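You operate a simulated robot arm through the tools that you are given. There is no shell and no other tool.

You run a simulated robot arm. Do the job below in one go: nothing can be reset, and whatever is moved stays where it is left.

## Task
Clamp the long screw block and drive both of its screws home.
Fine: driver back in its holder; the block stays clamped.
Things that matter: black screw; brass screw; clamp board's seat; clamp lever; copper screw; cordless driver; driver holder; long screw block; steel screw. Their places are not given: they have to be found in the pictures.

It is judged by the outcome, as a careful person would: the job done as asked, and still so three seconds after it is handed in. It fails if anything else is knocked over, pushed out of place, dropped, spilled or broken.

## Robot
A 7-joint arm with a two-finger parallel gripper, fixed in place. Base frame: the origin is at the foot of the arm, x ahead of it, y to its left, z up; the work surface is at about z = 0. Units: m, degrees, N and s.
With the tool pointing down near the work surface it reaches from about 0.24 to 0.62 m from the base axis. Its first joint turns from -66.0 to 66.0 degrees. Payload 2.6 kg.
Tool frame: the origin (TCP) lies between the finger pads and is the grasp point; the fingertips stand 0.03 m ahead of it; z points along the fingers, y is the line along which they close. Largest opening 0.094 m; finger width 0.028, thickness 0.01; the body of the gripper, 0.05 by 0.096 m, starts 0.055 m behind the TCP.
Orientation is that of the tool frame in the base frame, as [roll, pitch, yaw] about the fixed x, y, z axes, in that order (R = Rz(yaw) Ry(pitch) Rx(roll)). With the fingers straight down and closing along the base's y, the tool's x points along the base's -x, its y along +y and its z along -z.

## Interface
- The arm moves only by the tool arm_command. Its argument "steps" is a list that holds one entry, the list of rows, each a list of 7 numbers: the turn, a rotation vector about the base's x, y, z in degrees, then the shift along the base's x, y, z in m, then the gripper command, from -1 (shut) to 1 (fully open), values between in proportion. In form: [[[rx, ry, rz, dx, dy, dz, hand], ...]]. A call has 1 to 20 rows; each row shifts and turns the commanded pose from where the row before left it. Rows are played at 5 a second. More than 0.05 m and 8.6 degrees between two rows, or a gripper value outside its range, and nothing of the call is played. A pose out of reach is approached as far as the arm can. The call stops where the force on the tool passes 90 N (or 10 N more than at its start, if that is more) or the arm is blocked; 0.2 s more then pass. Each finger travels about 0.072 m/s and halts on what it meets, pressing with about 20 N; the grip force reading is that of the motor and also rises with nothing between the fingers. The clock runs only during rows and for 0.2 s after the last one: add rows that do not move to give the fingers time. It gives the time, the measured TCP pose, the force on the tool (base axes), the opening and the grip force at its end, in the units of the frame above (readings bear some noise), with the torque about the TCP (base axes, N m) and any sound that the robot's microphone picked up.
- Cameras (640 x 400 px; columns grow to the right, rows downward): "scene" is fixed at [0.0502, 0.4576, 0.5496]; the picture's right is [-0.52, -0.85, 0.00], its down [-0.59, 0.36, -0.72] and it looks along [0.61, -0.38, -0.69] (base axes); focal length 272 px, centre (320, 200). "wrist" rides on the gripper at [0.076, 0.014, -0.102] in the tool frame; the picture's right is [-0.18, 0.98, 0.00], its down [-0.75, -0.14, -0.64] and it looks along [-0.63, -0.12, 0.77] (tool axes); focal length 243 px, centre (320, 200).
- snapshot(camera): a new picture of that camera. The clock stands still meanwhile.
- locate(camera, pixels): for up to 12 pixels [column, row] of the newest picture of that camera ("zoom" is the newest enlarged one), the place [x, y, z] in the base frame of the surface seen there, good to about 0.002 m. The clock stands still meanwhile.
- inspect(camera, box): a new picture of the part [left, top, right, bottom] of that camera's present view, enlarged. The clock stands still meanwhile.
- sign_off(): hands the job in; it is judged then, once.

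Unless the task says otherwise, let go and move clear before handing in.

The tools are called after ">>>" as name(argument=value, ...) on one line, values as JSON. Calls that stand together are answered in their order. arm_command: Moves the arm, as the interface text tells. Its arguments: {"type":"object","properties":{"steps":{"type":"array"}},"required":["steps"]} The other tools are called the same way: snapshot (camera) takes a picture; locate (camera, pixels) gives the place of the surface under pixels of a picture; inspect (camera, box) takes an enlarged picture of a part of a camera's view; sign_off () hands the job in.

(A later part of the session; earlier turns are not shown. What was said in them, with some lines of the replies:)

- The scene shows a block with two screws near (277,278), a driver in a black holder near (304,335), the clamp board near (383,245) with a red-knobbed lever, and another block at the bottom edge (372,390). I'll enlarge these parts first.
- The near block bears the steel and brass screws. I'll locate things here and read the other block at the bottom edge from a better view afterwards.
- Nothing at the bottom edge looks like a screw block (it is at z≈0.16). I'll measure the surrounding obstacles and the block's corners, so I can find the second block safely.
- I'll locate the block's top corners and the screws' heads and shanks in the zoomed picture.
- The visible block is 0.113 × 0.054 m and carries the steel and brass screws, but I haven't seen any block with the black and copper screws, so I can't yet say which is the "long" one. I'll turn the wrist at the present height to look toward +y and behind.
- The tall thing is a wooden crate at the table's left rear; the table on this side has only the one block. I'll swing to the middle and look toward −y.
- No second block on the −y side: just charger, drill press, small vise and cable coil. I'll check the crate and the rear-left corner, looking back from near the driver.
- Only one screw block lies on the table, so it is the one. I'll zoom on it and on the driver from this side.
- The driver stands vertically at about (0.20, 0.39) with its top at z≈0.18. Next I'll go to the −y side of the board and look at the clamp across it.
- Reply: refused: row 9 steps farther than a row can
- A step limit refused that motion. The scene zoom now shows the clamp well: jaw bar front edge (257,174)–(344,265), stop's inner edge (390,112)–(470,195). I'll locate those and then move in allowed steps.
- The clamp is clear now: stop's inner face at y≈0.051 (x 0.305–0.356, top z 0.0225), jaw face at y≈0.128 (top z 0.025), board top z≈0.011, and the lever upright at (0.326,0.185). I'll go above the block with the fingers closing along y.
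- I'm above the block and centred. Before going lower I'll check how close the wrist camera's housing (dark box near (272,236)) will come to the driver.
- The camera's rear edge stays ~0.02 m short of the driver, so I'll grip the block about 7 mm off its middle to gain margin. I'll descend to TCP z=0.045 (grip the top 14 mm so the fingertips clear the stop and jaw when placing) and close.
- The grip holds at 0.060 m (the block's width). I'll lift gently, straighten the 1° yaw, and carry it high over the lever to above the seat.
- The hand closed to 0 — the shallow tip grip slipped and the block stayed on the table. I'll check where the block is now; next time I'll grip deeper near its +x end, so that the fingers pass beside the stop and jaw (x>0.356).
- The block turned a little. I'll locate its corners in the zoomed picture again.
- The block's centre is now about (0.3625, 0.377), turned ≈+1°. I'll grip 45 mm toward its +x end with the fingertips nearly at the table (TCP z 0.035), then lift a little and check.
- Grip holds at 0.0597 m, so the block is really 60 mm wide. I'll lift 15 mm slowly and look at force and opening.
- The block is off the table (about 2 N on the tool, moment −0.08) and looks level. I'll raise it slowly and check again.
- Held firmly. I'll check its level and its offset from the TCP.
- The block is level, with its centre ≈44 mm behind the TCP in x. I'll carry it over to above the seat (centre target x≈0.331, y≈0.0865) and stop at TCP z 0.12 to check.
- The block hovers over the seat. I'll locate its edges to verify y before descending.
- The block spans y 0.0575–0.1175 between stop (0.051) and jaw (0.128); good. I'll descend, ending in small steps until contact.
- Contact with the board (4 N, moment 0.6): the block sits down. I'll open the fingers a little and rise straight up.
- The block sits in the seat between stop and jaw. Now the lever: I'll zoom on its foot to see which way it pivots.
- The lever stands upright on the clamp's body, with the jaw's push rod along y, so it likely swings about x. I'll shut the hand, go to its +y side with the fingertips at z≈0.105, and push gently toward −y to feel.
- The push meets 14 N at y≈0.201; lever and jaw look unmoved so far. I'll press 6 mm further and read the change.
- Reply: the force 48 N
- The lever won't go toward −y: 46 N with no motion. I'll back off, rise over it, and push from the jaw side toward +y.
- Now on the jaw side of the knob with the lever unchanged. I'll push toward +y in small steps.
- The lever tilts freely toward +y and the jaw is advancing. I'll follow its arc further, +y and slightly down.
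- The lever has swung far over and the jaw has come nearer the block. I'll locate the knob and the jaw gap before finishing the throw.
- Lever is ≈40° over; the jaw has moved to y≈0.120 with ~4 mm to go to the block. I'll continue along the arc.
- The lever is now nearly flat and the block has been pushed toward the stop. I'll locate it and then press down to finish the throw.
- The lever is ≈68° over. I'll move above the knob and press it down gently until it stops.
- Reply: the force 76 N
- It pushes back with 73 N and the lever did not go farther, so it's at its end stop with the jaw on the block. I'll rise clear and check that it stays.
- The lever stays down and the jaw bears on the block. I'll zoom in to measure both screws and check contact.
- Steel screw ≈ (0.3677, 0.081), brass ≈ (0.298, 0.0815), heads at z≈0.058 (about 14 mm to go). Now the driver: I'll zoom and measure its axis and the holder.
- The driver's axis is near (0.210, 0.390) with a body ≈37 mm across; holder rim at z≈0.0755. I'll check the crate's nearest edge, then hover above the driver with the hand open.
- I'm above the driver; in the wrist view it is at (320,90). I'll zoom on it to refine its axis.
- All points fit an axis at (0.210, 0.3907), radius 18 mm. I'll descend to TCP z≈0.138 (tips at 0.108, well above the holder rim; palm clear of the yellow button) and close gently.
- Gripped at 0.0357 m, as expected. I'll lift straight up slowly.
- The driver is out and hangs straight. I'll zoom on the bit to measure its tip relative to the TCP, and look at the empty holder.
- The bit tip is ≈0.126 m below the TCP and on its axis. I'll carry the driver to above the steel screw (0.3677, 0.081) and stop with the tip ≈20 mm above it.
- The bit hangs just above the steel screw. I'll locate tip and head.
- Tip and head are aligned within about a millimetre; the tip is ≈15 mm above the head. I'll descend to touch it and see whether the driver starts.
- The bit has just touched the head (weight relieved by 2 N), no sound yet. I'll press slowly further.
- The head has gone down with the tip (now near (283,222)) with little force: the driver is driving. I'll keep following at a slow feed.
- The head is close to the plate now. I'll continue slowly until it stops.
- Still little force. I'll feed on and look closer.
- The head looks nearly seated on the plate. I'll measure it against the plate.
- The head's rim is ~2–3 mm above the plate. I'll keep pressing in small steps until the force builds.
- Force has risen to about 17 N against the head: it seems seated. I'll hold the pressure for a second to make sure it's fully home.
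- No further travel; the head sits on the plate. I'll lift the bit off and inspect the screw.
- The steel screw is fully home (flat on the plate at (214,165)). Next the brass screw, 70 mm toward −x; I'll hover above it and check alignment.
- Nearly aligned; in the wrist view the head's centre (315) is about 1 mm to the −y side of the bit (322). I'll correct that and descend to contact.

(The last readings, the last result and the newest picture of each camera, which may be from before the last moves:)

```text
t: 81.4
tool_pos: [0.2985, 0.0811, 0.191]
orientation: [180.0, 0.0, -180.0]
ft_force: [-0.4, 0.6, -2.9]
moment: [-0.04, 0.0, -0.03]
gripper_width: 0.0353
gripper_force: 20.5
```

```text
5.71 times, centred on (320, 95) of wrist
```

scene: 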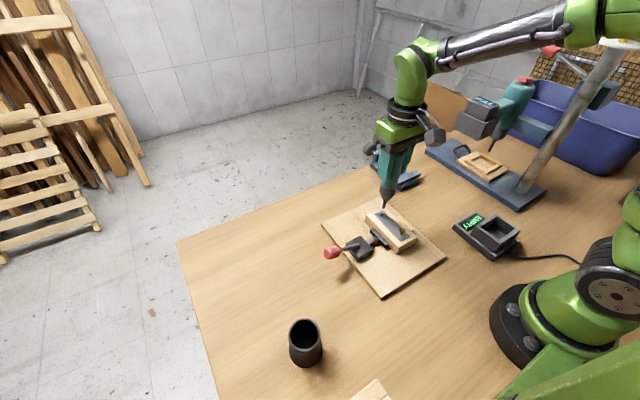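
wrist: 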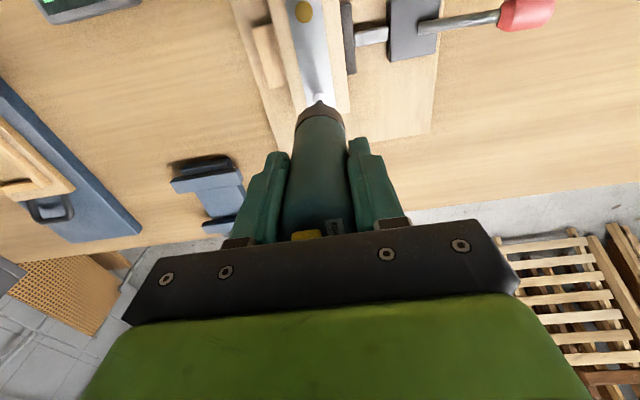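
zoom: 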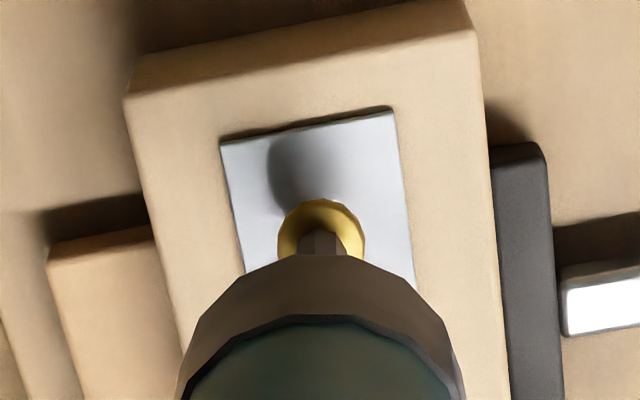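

The bit is centred on the brass head and just about touching. I'll feed down at the same slow rate (≈3.5 mm/s) as before.

>>> arm_command(steps=[[[0, 0, 0, 0, 0, -0.001, -1], [0, 0, 0, 0, 0, -0.001, -1], [0, 0, 0, 0, 0, -0.001, -1], [0, 0, 0, 0, 0, -0.0007, -1], [0, 0, 0, 0, 0, -0.0007, -1], [0, 0, 0, 0, 0, -0.0007, -1], [0, 0, 0, 0, 0, -0.0007, -1], [0, 0, 0, 0, 0, 0, -1]]])

>>> inspect(camera="scene", box=[380, 200, 430, 250])

```text
t: 83.2
tool_pos: [0.2977, 0.0804, 0.1866]
orientation: [-180.0, 0.0, 180.0]
ft_force: [0.0, 0.1, -1.5]
moment: [-0.05, -0.08, 0.0]
gripper_width: 0.0354
gripper_force: 19.8
```

```text
8.00 times, centred on (405, 225) of scene
```

zoom: 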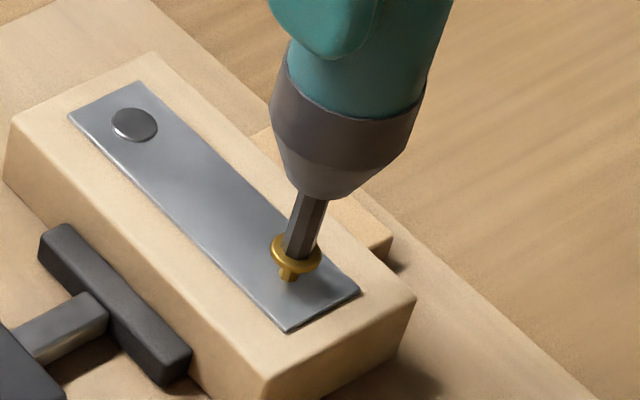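

The brass head is sinking under light force. I'll keep feeding.

>>> arm_command(steps=[[[0, 0, 0, 0, 0, -0.0007, -1], [0, 0, 0, 0, 0, -0.0007, -1], [0, 0, 0, 0, 0, -0.0007, -1], [0, 0, 0, 0, 0, -0.0007, -1], [0, 0, 0, 0, 0, -0.0007, -1], [0, 0, 0, 0, 0, -0.0007, -1], [0, 0, 0, 0, 0, -0.0007, -1], [0, 0, 0, 0, 0, -0.0007, -1], [0, 0, 0, 0, 0, -0.0007, -1], [0, 0, 0, 0, 0, -0.0007, -1], [0, 0, 0, 0, 0, 0, -1]]])

>>> inspect(camera="scene", box=[380, 200, 430, 250])

```text
t: 85.6
tool_pos: [0.2974, 0.0801, 0.178]
orientation: [179.9, 0.0, -180.0]
ft_force: [1.5, -1.3, -0.1]
moment: [-0.16, -0.03, -0.01]
gripper_width: 0.0353
gripper_force: 20.2
```

```text
8.00 times, centred on (405, 225) of scene
```

zoom: 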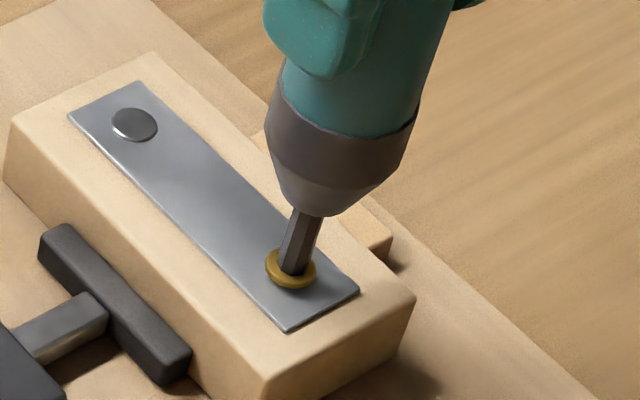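

The head is a few millimetres off the plate. I'll feed the rest until the force builds, then hold.

>>> arm_command(steps=[[[0, 0, 0, 0, 0, -0.0006, -1], [0, 0, 0, 0, 0, -0.0006, -1], [0, 0, 0, 0, 0, -0.0006, -1], [0, 0, 0, 0, 0, -0.0006, -1], [0, 0, 0, 0, 0, -0.0005, -1], [0, 0, 0, 0, 0, -0.0005, -1], [0, 0, 0, 0, 0, 0, -1], [0, 0, 0, 0, 0, 0, -1]]])

>>> inspect(camera="scene", box=[380, 200, 430, 250])

```text
t: 87.4
tool_pos: [0.2972, 0.0812, 0.1757]
orientation: [179.9, 0.0, -180.0]
ft_force: [0.0, 0.2, 1.5]
moment: [0.0, 0.02, 0.02]
gripper_width: 0.0355
gripper_force: 19.7
```

```text
8.00 times, centred on (405, 225) of scene
```

zoom: 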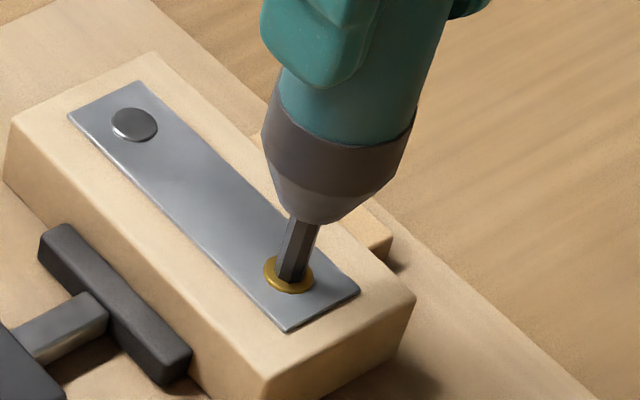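

The force begins to build (1.5 N plus the driver's weight). I'll press about a millimetre more and hold for a second.

>>> arm_command(steps=[[[0, 0, 0, 0, 0, -0.0005, -1], [0, 0, 0, 0, 0, -0.0005, -1], [0, 0, 0, 0, 0, 0, -1], [0, 0, 0, 0, 0, 0, -1], [0, 0, 0, 0, 0, 0, -1], [0, 0, 0, 0, 0, 0, -1], [0, 0, 0, 0, 0, 0, -1]]])

>>> inspect(camera="scene", box=[380, 200, 430, 250])

```text
t: 89.0
tool_pos: [0.2981, 0.081, 0.1733]
orientation: [180.0, 0.2, -180.0]
ft_force: [-1.0, 0.3, 12.8]
moment: [-0.02, 0.12, -0.01]
gripper_width: 0.0353
gripper_force: 19.8
```

```text
8.00 times, centred on (405, 225) of scene
```

zoom: 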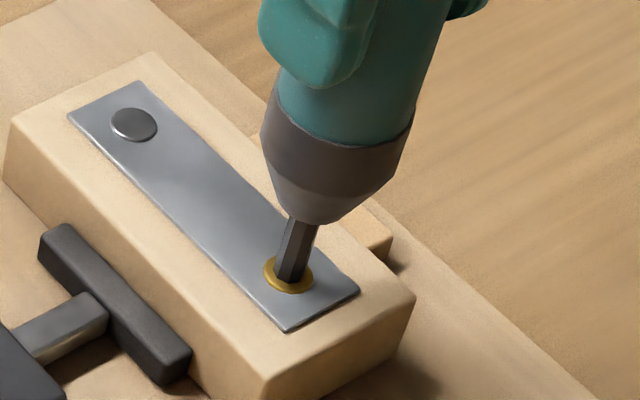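

Contact force is ~16 N, as with the steel one at home. I'll lift off and compare the two heads.

>>> arm_command(steps=[[[0, 0, 0, 0, 0, 0.002, -1], [0, 0, 0, 0, 0, 0.008, -1], [0, 0, 0, 0, 0, 0.02, -1], [0, 0, 0, 0, 0, 0.03, -1], [0, 0, 0, 0, 0, 0.03, -1], [0, 0, 0, 0, 0, 0.03, -1], [0, 0, 0, 0, 0, 0, -1]]])

>>> inspect(camera="scene", box=[375, 200, 425, 250])

>>> locate(camera="zoom", pixels=[[174, 124], [330, 272], [250, 200]])

>>> snapshot(camera="scene")

```text
t: 90.6
tool_pos: [0.2973, 0.0809, 0.2948]
orientation: [-179.9, 0.0, 180.0]
ft_force: [0.7, 0.4, -3.2]
moment: [-0.04, -0.06, 0.02]
gripper_width: 0.0352
gripper_force: 19.7
```

```text
8.00 times, centred on (400, 225) of scene
```

zoom: 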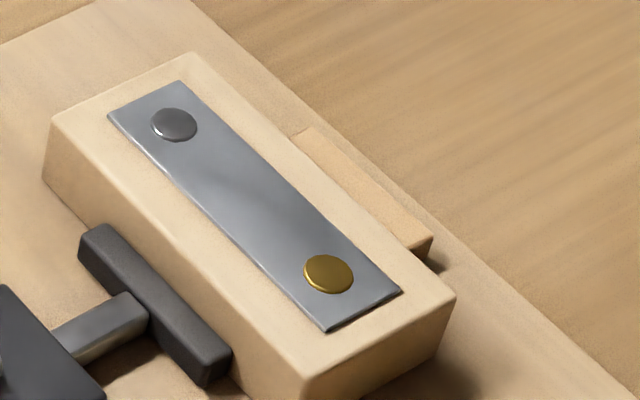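

```text
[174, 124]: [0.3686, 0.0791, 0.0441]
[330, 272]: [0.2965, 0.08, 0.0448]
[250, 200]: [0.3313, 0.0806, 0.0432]
```

```text
taken
```

scene: 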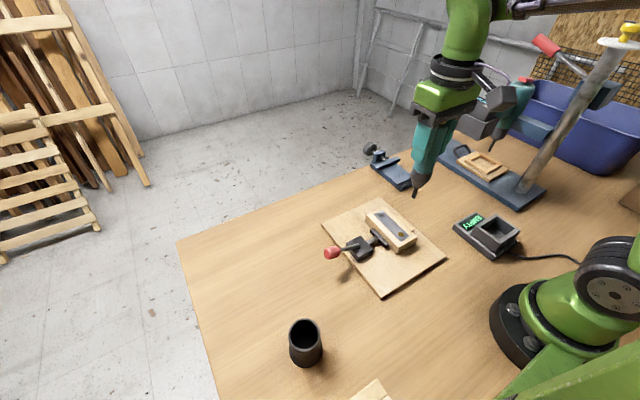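

Both heads lie on the plate (z≈0.044). I'll take a closer look at each rim before putting the driver away.

>>> inspect(camera="scene", box=[380, 205, 396, 220])

>>> inspect(camera="scene", box=[394, 226, 410, 241])

>>> inspect(camera="scene", box=[390, 120, 450, 210])

>>> locate(camera="zoom", pixels=[[310, 336], [313, 325], [330, 270], [380, 270], [345, 310]])

```text
16.00 times, centred on (388, 212) of scene
```

zoom: 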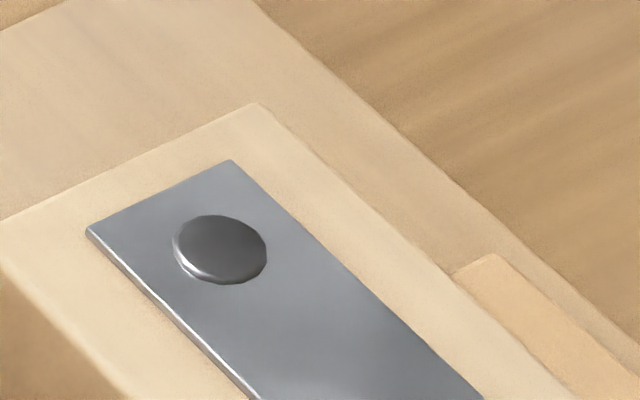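

```text
16.00 times, centred on (402, 234) of scene
```

zoom: 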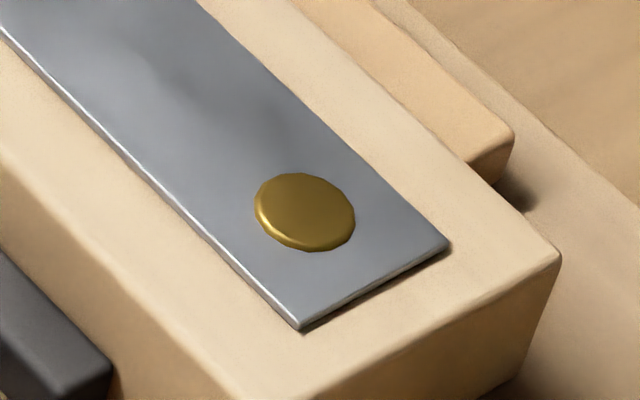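

```text
4.44 times, centred on (420, 165) of scene
```

zoom: 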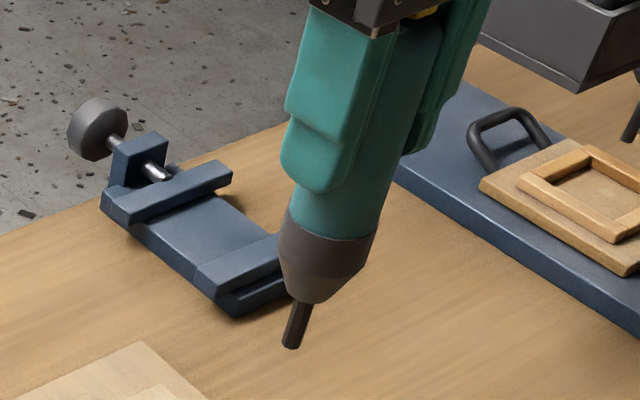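

```text
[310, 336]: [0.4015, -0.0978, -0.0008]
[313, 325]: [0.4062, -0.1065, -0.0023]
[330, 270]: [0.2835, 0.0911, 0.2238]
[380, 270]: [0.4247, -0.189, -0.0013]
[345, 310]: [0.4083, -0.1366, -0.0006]
```

Both heads sit flush on the plate with equal rims. The job's driving is done; I'll carry the driver back over its holder.

>>> arm_command(steps=[[[0, 0, 0, -0.003, 0.01, 0.006, -1], [0, 0, 0, -0.006, 0.02, 0.006, -1], [0, 0, 0, -0.008, 0.028, 0, -1], [0, 0, 0, -0.008, 0.028, 0, -1], [0, 0, 0, -0.008, 0.028, 0, -1], [0, 0, 0, -0.008, 0.028, 0, -1], [0, 0, 0, -0.008, 0.028, 0, -1], [0, 0, 0, -0.008, 0.028, 0, -1], [0, 0, 0, -0.008, 0.028, 0, -1], [0, 0, 0, -0.008, 0.028, 0, -1], [0, 0, 0, -0.007, 0.025, 0, -1], [0, 0, 0, -0.005, 0.018, 0, -1], [0, 0, 0, -0.0025, 0.012, 0, -1], [0, 0, 0, 0, 0, 0, -1], [0, 0, 0, 0, 0, 0, -1]]])

>>> snapshot(camera="wrist")

>>> inspect(camera="scene", box=[260, 240, 350, 370])

>>> inspect(camera="wrist", box=[270, 30, 370, 150])

```text
t: 93.8
tool_pos: [0.2112, 0.3908, 0.3062]
orientation: [-179.9, 0.0, 180.0]
ft_force: [-0.2, -0.6, -3.2]
moment: [0.03, -0.02, 0.01]
gripper_width: 0.0355
gripper_force: 20.4
```

```text
taken
```

wrist: 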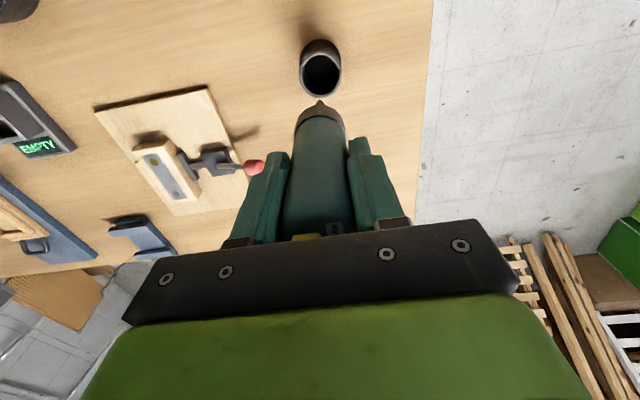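

```text
3.08 times, centred on (305, 305) of scene
```

zoom: 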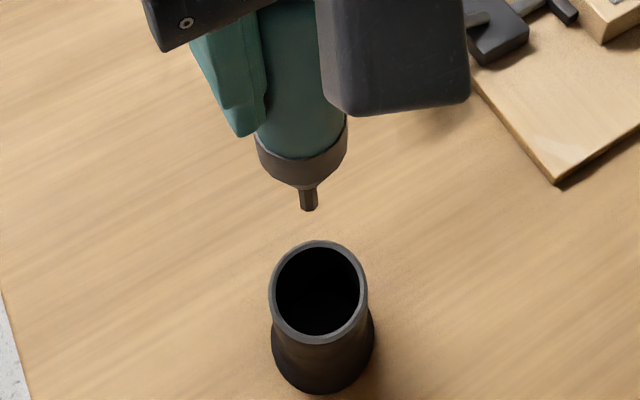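

```text
3.33 times, centred on (320, 90) of wrist
```

zoom: 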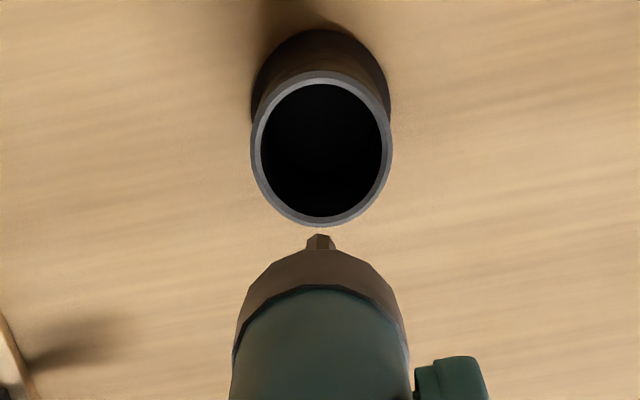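

Everything matches the view at pick-up except ≈1 mm of offset, which I'll take out. Then I'll lower the driver into the holder, slowly near the end.

>>> arm_command(steps=[[[0, 0, 0, -0.0012, -0.0006, -0.01, -1], [0, 0, 0, 0, 0, -0.02, -1], [0, 0, 0, 0, 0, -0.02, -1], [0, 0, 0, 0, 0, -0.02, -1], [0, 0, 0, 0, 0, -0.02, -1], [0, 0, 0, 0, 0, -0.02, -1], [0, 0, 0, 0, 0, -0.015, -1], [0, 0, 0, 0, 0, -0.015, -1], [0, 0, 0, 0, 0, -0.01, -1], [0, 0, 0, 0, 0, -0.006, -1], [0, 0, 0, 0, 0, 0, -1]]])

>>> snapshot(camera="scene")

>>> inspect(camera="wrist", box=[240, 20, 400, 180])

```text
t: 96.2
tool_pos: [0.2095, 0.3882, 0.1512]
orientation: [-179.9, 0.0, 180.0]
ft_force: [-0.5, -0.4, -3.4]
moment: [0.01, -0.02, -0.03]
gripper_width: 0.0356
gripper_force: 19.8
```

```text
taken
```

scene: 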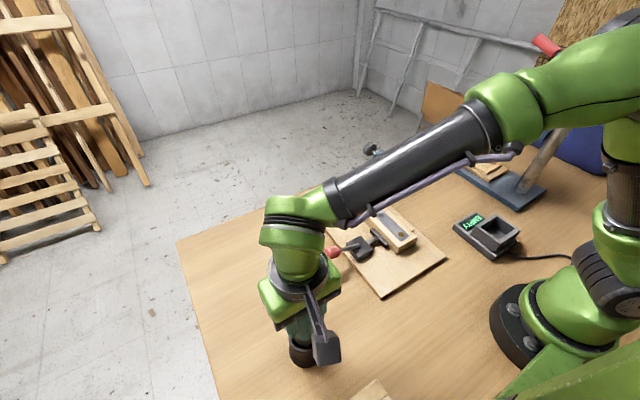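

```text
2.50 times, centred on (320, 100) of wrist
```

zoom: 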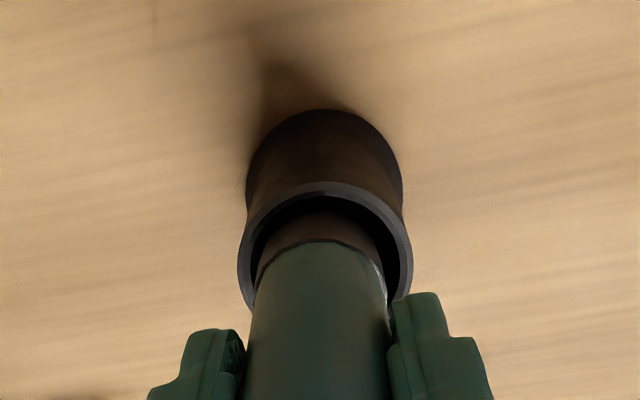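

It's entering well, ~1.5 mm toward −y of the holder's centre (rim centre ≈325 vs. driver 319 in the zoom). I'll shift +y by 1.5 mm and lower until it rests.

>>> arm_command(steps=[[[0, 0, 0, 0, 0.0015, 0, -1], [0, 0, 0, 0, 0, -0.005, -1], [0, 0, 0, 0, 0, -0.004, -1], [0, 0, 0, 0, 0, -0.001, -1], [0, 0, 0, 0, 0, -0.001, -1], [0, 0, 0, 0, 0, -0.001, -1], [0, 0, 0, 0, 0, 0, -1]]])

>>> inspect(camera="wrist", box=[240, 20, 400, 180])

```text
t: 97.8
tool_pos: [0.2089, 0.3892, 0.1371]
orientation: [-180.0, 0.0, -180.0]
ft_force: [0.8, -0.5, -2.6]
moment: [0.0, 0.02, -0.01]
gripper_width: 0.0355
gripper_force: 20.3
```

```text
2.50 times, centred on (320, 100) of wrist
```

zoom: 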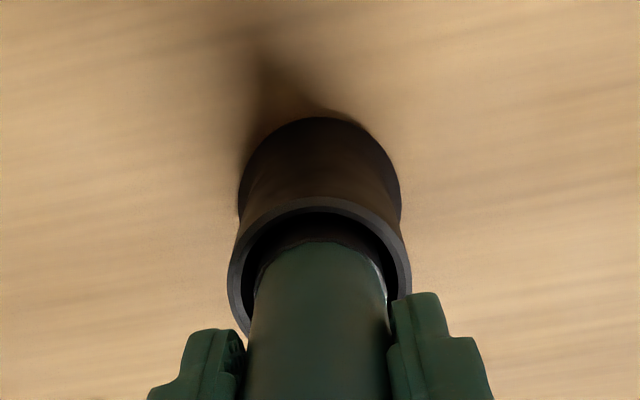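

Centred now and not yet resting. I'll lower further by small steps until the weight comes off.

>>> arm_command(steps=[[[0, 0, 0, 0, 0, -0.0007, -1], [0, 0, 0, 0, 0, -0.0007, -1], [0, 0, 0, 0, 0, -0.0007, -1], [0, 0, 0, 0, 0, 0, -1]]])

```text
t: 98.8
tool_pos: [0.2098, 0.3902, 0.1365]
orientation: [180.0, 0.1, -180.0]
ft_force: [-1.0, -3.1, 13.9]
moment: [-0.43, -0.04, 0.0]
gripper_width: 0.0355
gripper_force: 20.4
```

It's resting in the holder (contact ≈17 N). I'll ease off half a millimetre, open slowly, and rise straight up.

>>> arm_command(steps=[[[0, 0, 0, 0, 0, 0.0007, -1], [0, 0, 0, 0, 0, 0, -1], [0, 0, 0, 0, 0, 0, -0.15], [0, 0, 0, 0, 0, 0, 0.0], [0, 0, 0, 0, 0, 0, 0.2], [0, 0, 0, 0, 0, 0, 0.6], [0, 0, 0, 0, 0, 0, 0.9], [0, 0, 0, 0, 0, 0, 0.9], [0, 0, 0, 0, 0, 0.01, 0.9], [0, 0, 0, 0, 0, 0.02, 0.9], [0, 0, 0, 0, 0, 0.03, 0.9], [0, 0, 0, 0, 0, 0.04, 0.9], [0, 0, 0, 0, 0, 0.04, 0.9], [0, 0, 0, 0, 0, 0.04, 0.9], [0, 0, 0, 0, 0, 0, 0.9]]])

>>> snapshot(camera="scene")

>>> snapshot(camera="wrist")

```text
t: 102.0
tool_pos: [0.2093, 0.3901, 0.3172]
orientation: [-180.0, -0.1, -180.0]
ft_force: [-0.7, 0.2, 0.0]
moment: [0.01, 0.01, 0.0]
gripper_width: 0.0892
gripper_force: 0.1
```

```text
taken
```

scene: 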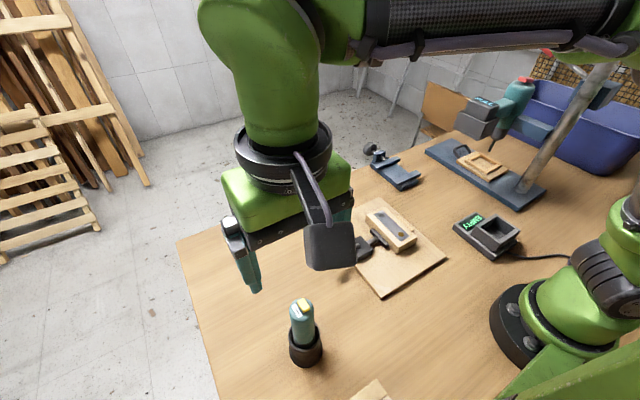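

```text
taken
```

wrist: 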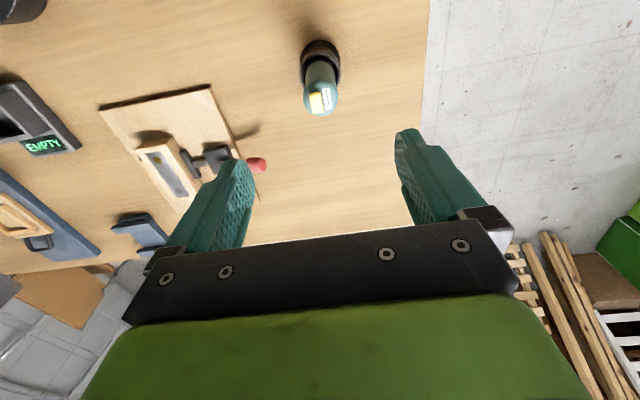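

The driver stands back in its holder, upright. I'll move the hand clear and take a last look at everything.

>>> arm_command(steps=[[[0, 0, 0, 0.01, -0.03, 0.01, 0.9], [0, 0, 0, 0.01, -0.03, 0.01, 0.9], [0, 0, 0, 0.01, -0.03, 0, 0.9], [0, 0, 0, 0, -0.03, 0, 0.9], [0, 0, 0, 0, 0, 0, 0.9], [0, 0, 0, 0, 0, 0, 0.9], [0, 0, 0, 0, 0, 0, 0.9], [0, 0, 0, 0, 0, 0, 0.9]]])

>>> snapshot(camera="scene")

>>> inspect(camera="scene", box=[320, 190, 440, 290])

>>> inspect(camera="scene", box=[265, 285, 345, 375])

```text
t: 103.8
tool_pos: [0.2406, 0.2698, 0.3364]
orientation: [-180.0, 0.0, 179.9]
ft_force: [-0.3, 0.2, 0.9]
moment: [0.0, -0.02, -0.01]
gripper_width: 0.0892
gripper_force: 0.0
```

```text
taken
```

scene: 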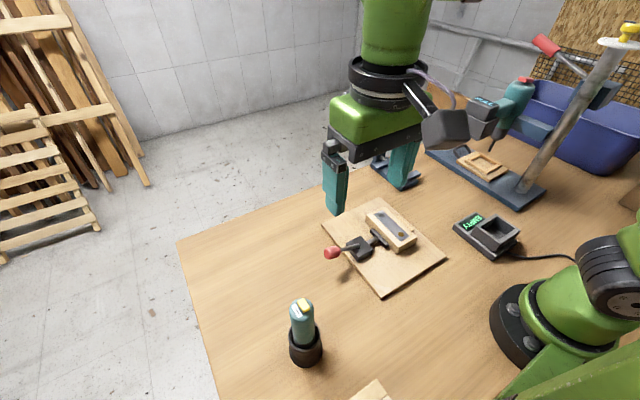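

```text
4.00 times, centred on (380, 240) of scene
```

zoom: 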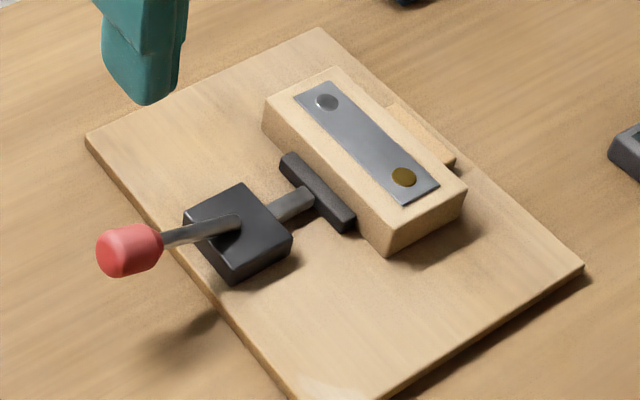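

```text
4.44 times, centred on (305, 330) of scene
```

zoom: 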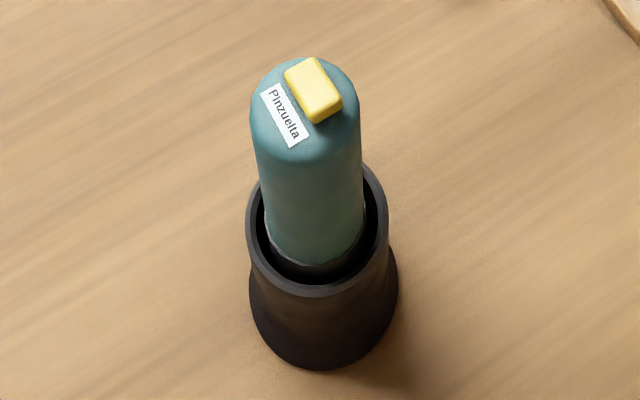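

The block is clamped (lever down, jaw against it), both screws are flush, the driver is back in its holder, and the hand is clear. I'm handing the job in.

>>> sign_off()

```text
The job is handed in.
```

The long block is clamped in the board's seat, and both of its screws, steel and brass, are driven home. Both heads sit flush on the plate in the last pictures. The driver is back upright in its holder, and the hand is empty and clear of everything.

- **First pick-up slipped:** my first grip on the block was too shallow, so it slid out and left the block slightly turned on the table. I gripped deeper the second time and nothing was dropped.
- **Lever direction:** I first pushed the lever the wrong way, up to about 46 N, before finding that it closes toward +y. Neither the lever nor the board shifted in the pictures.
- **Black and copper screws:** I never saw these two screws, or a second block. The only screw block on the parts of the table I could see was the one with the steel and brass screws, so I took it as the long one.
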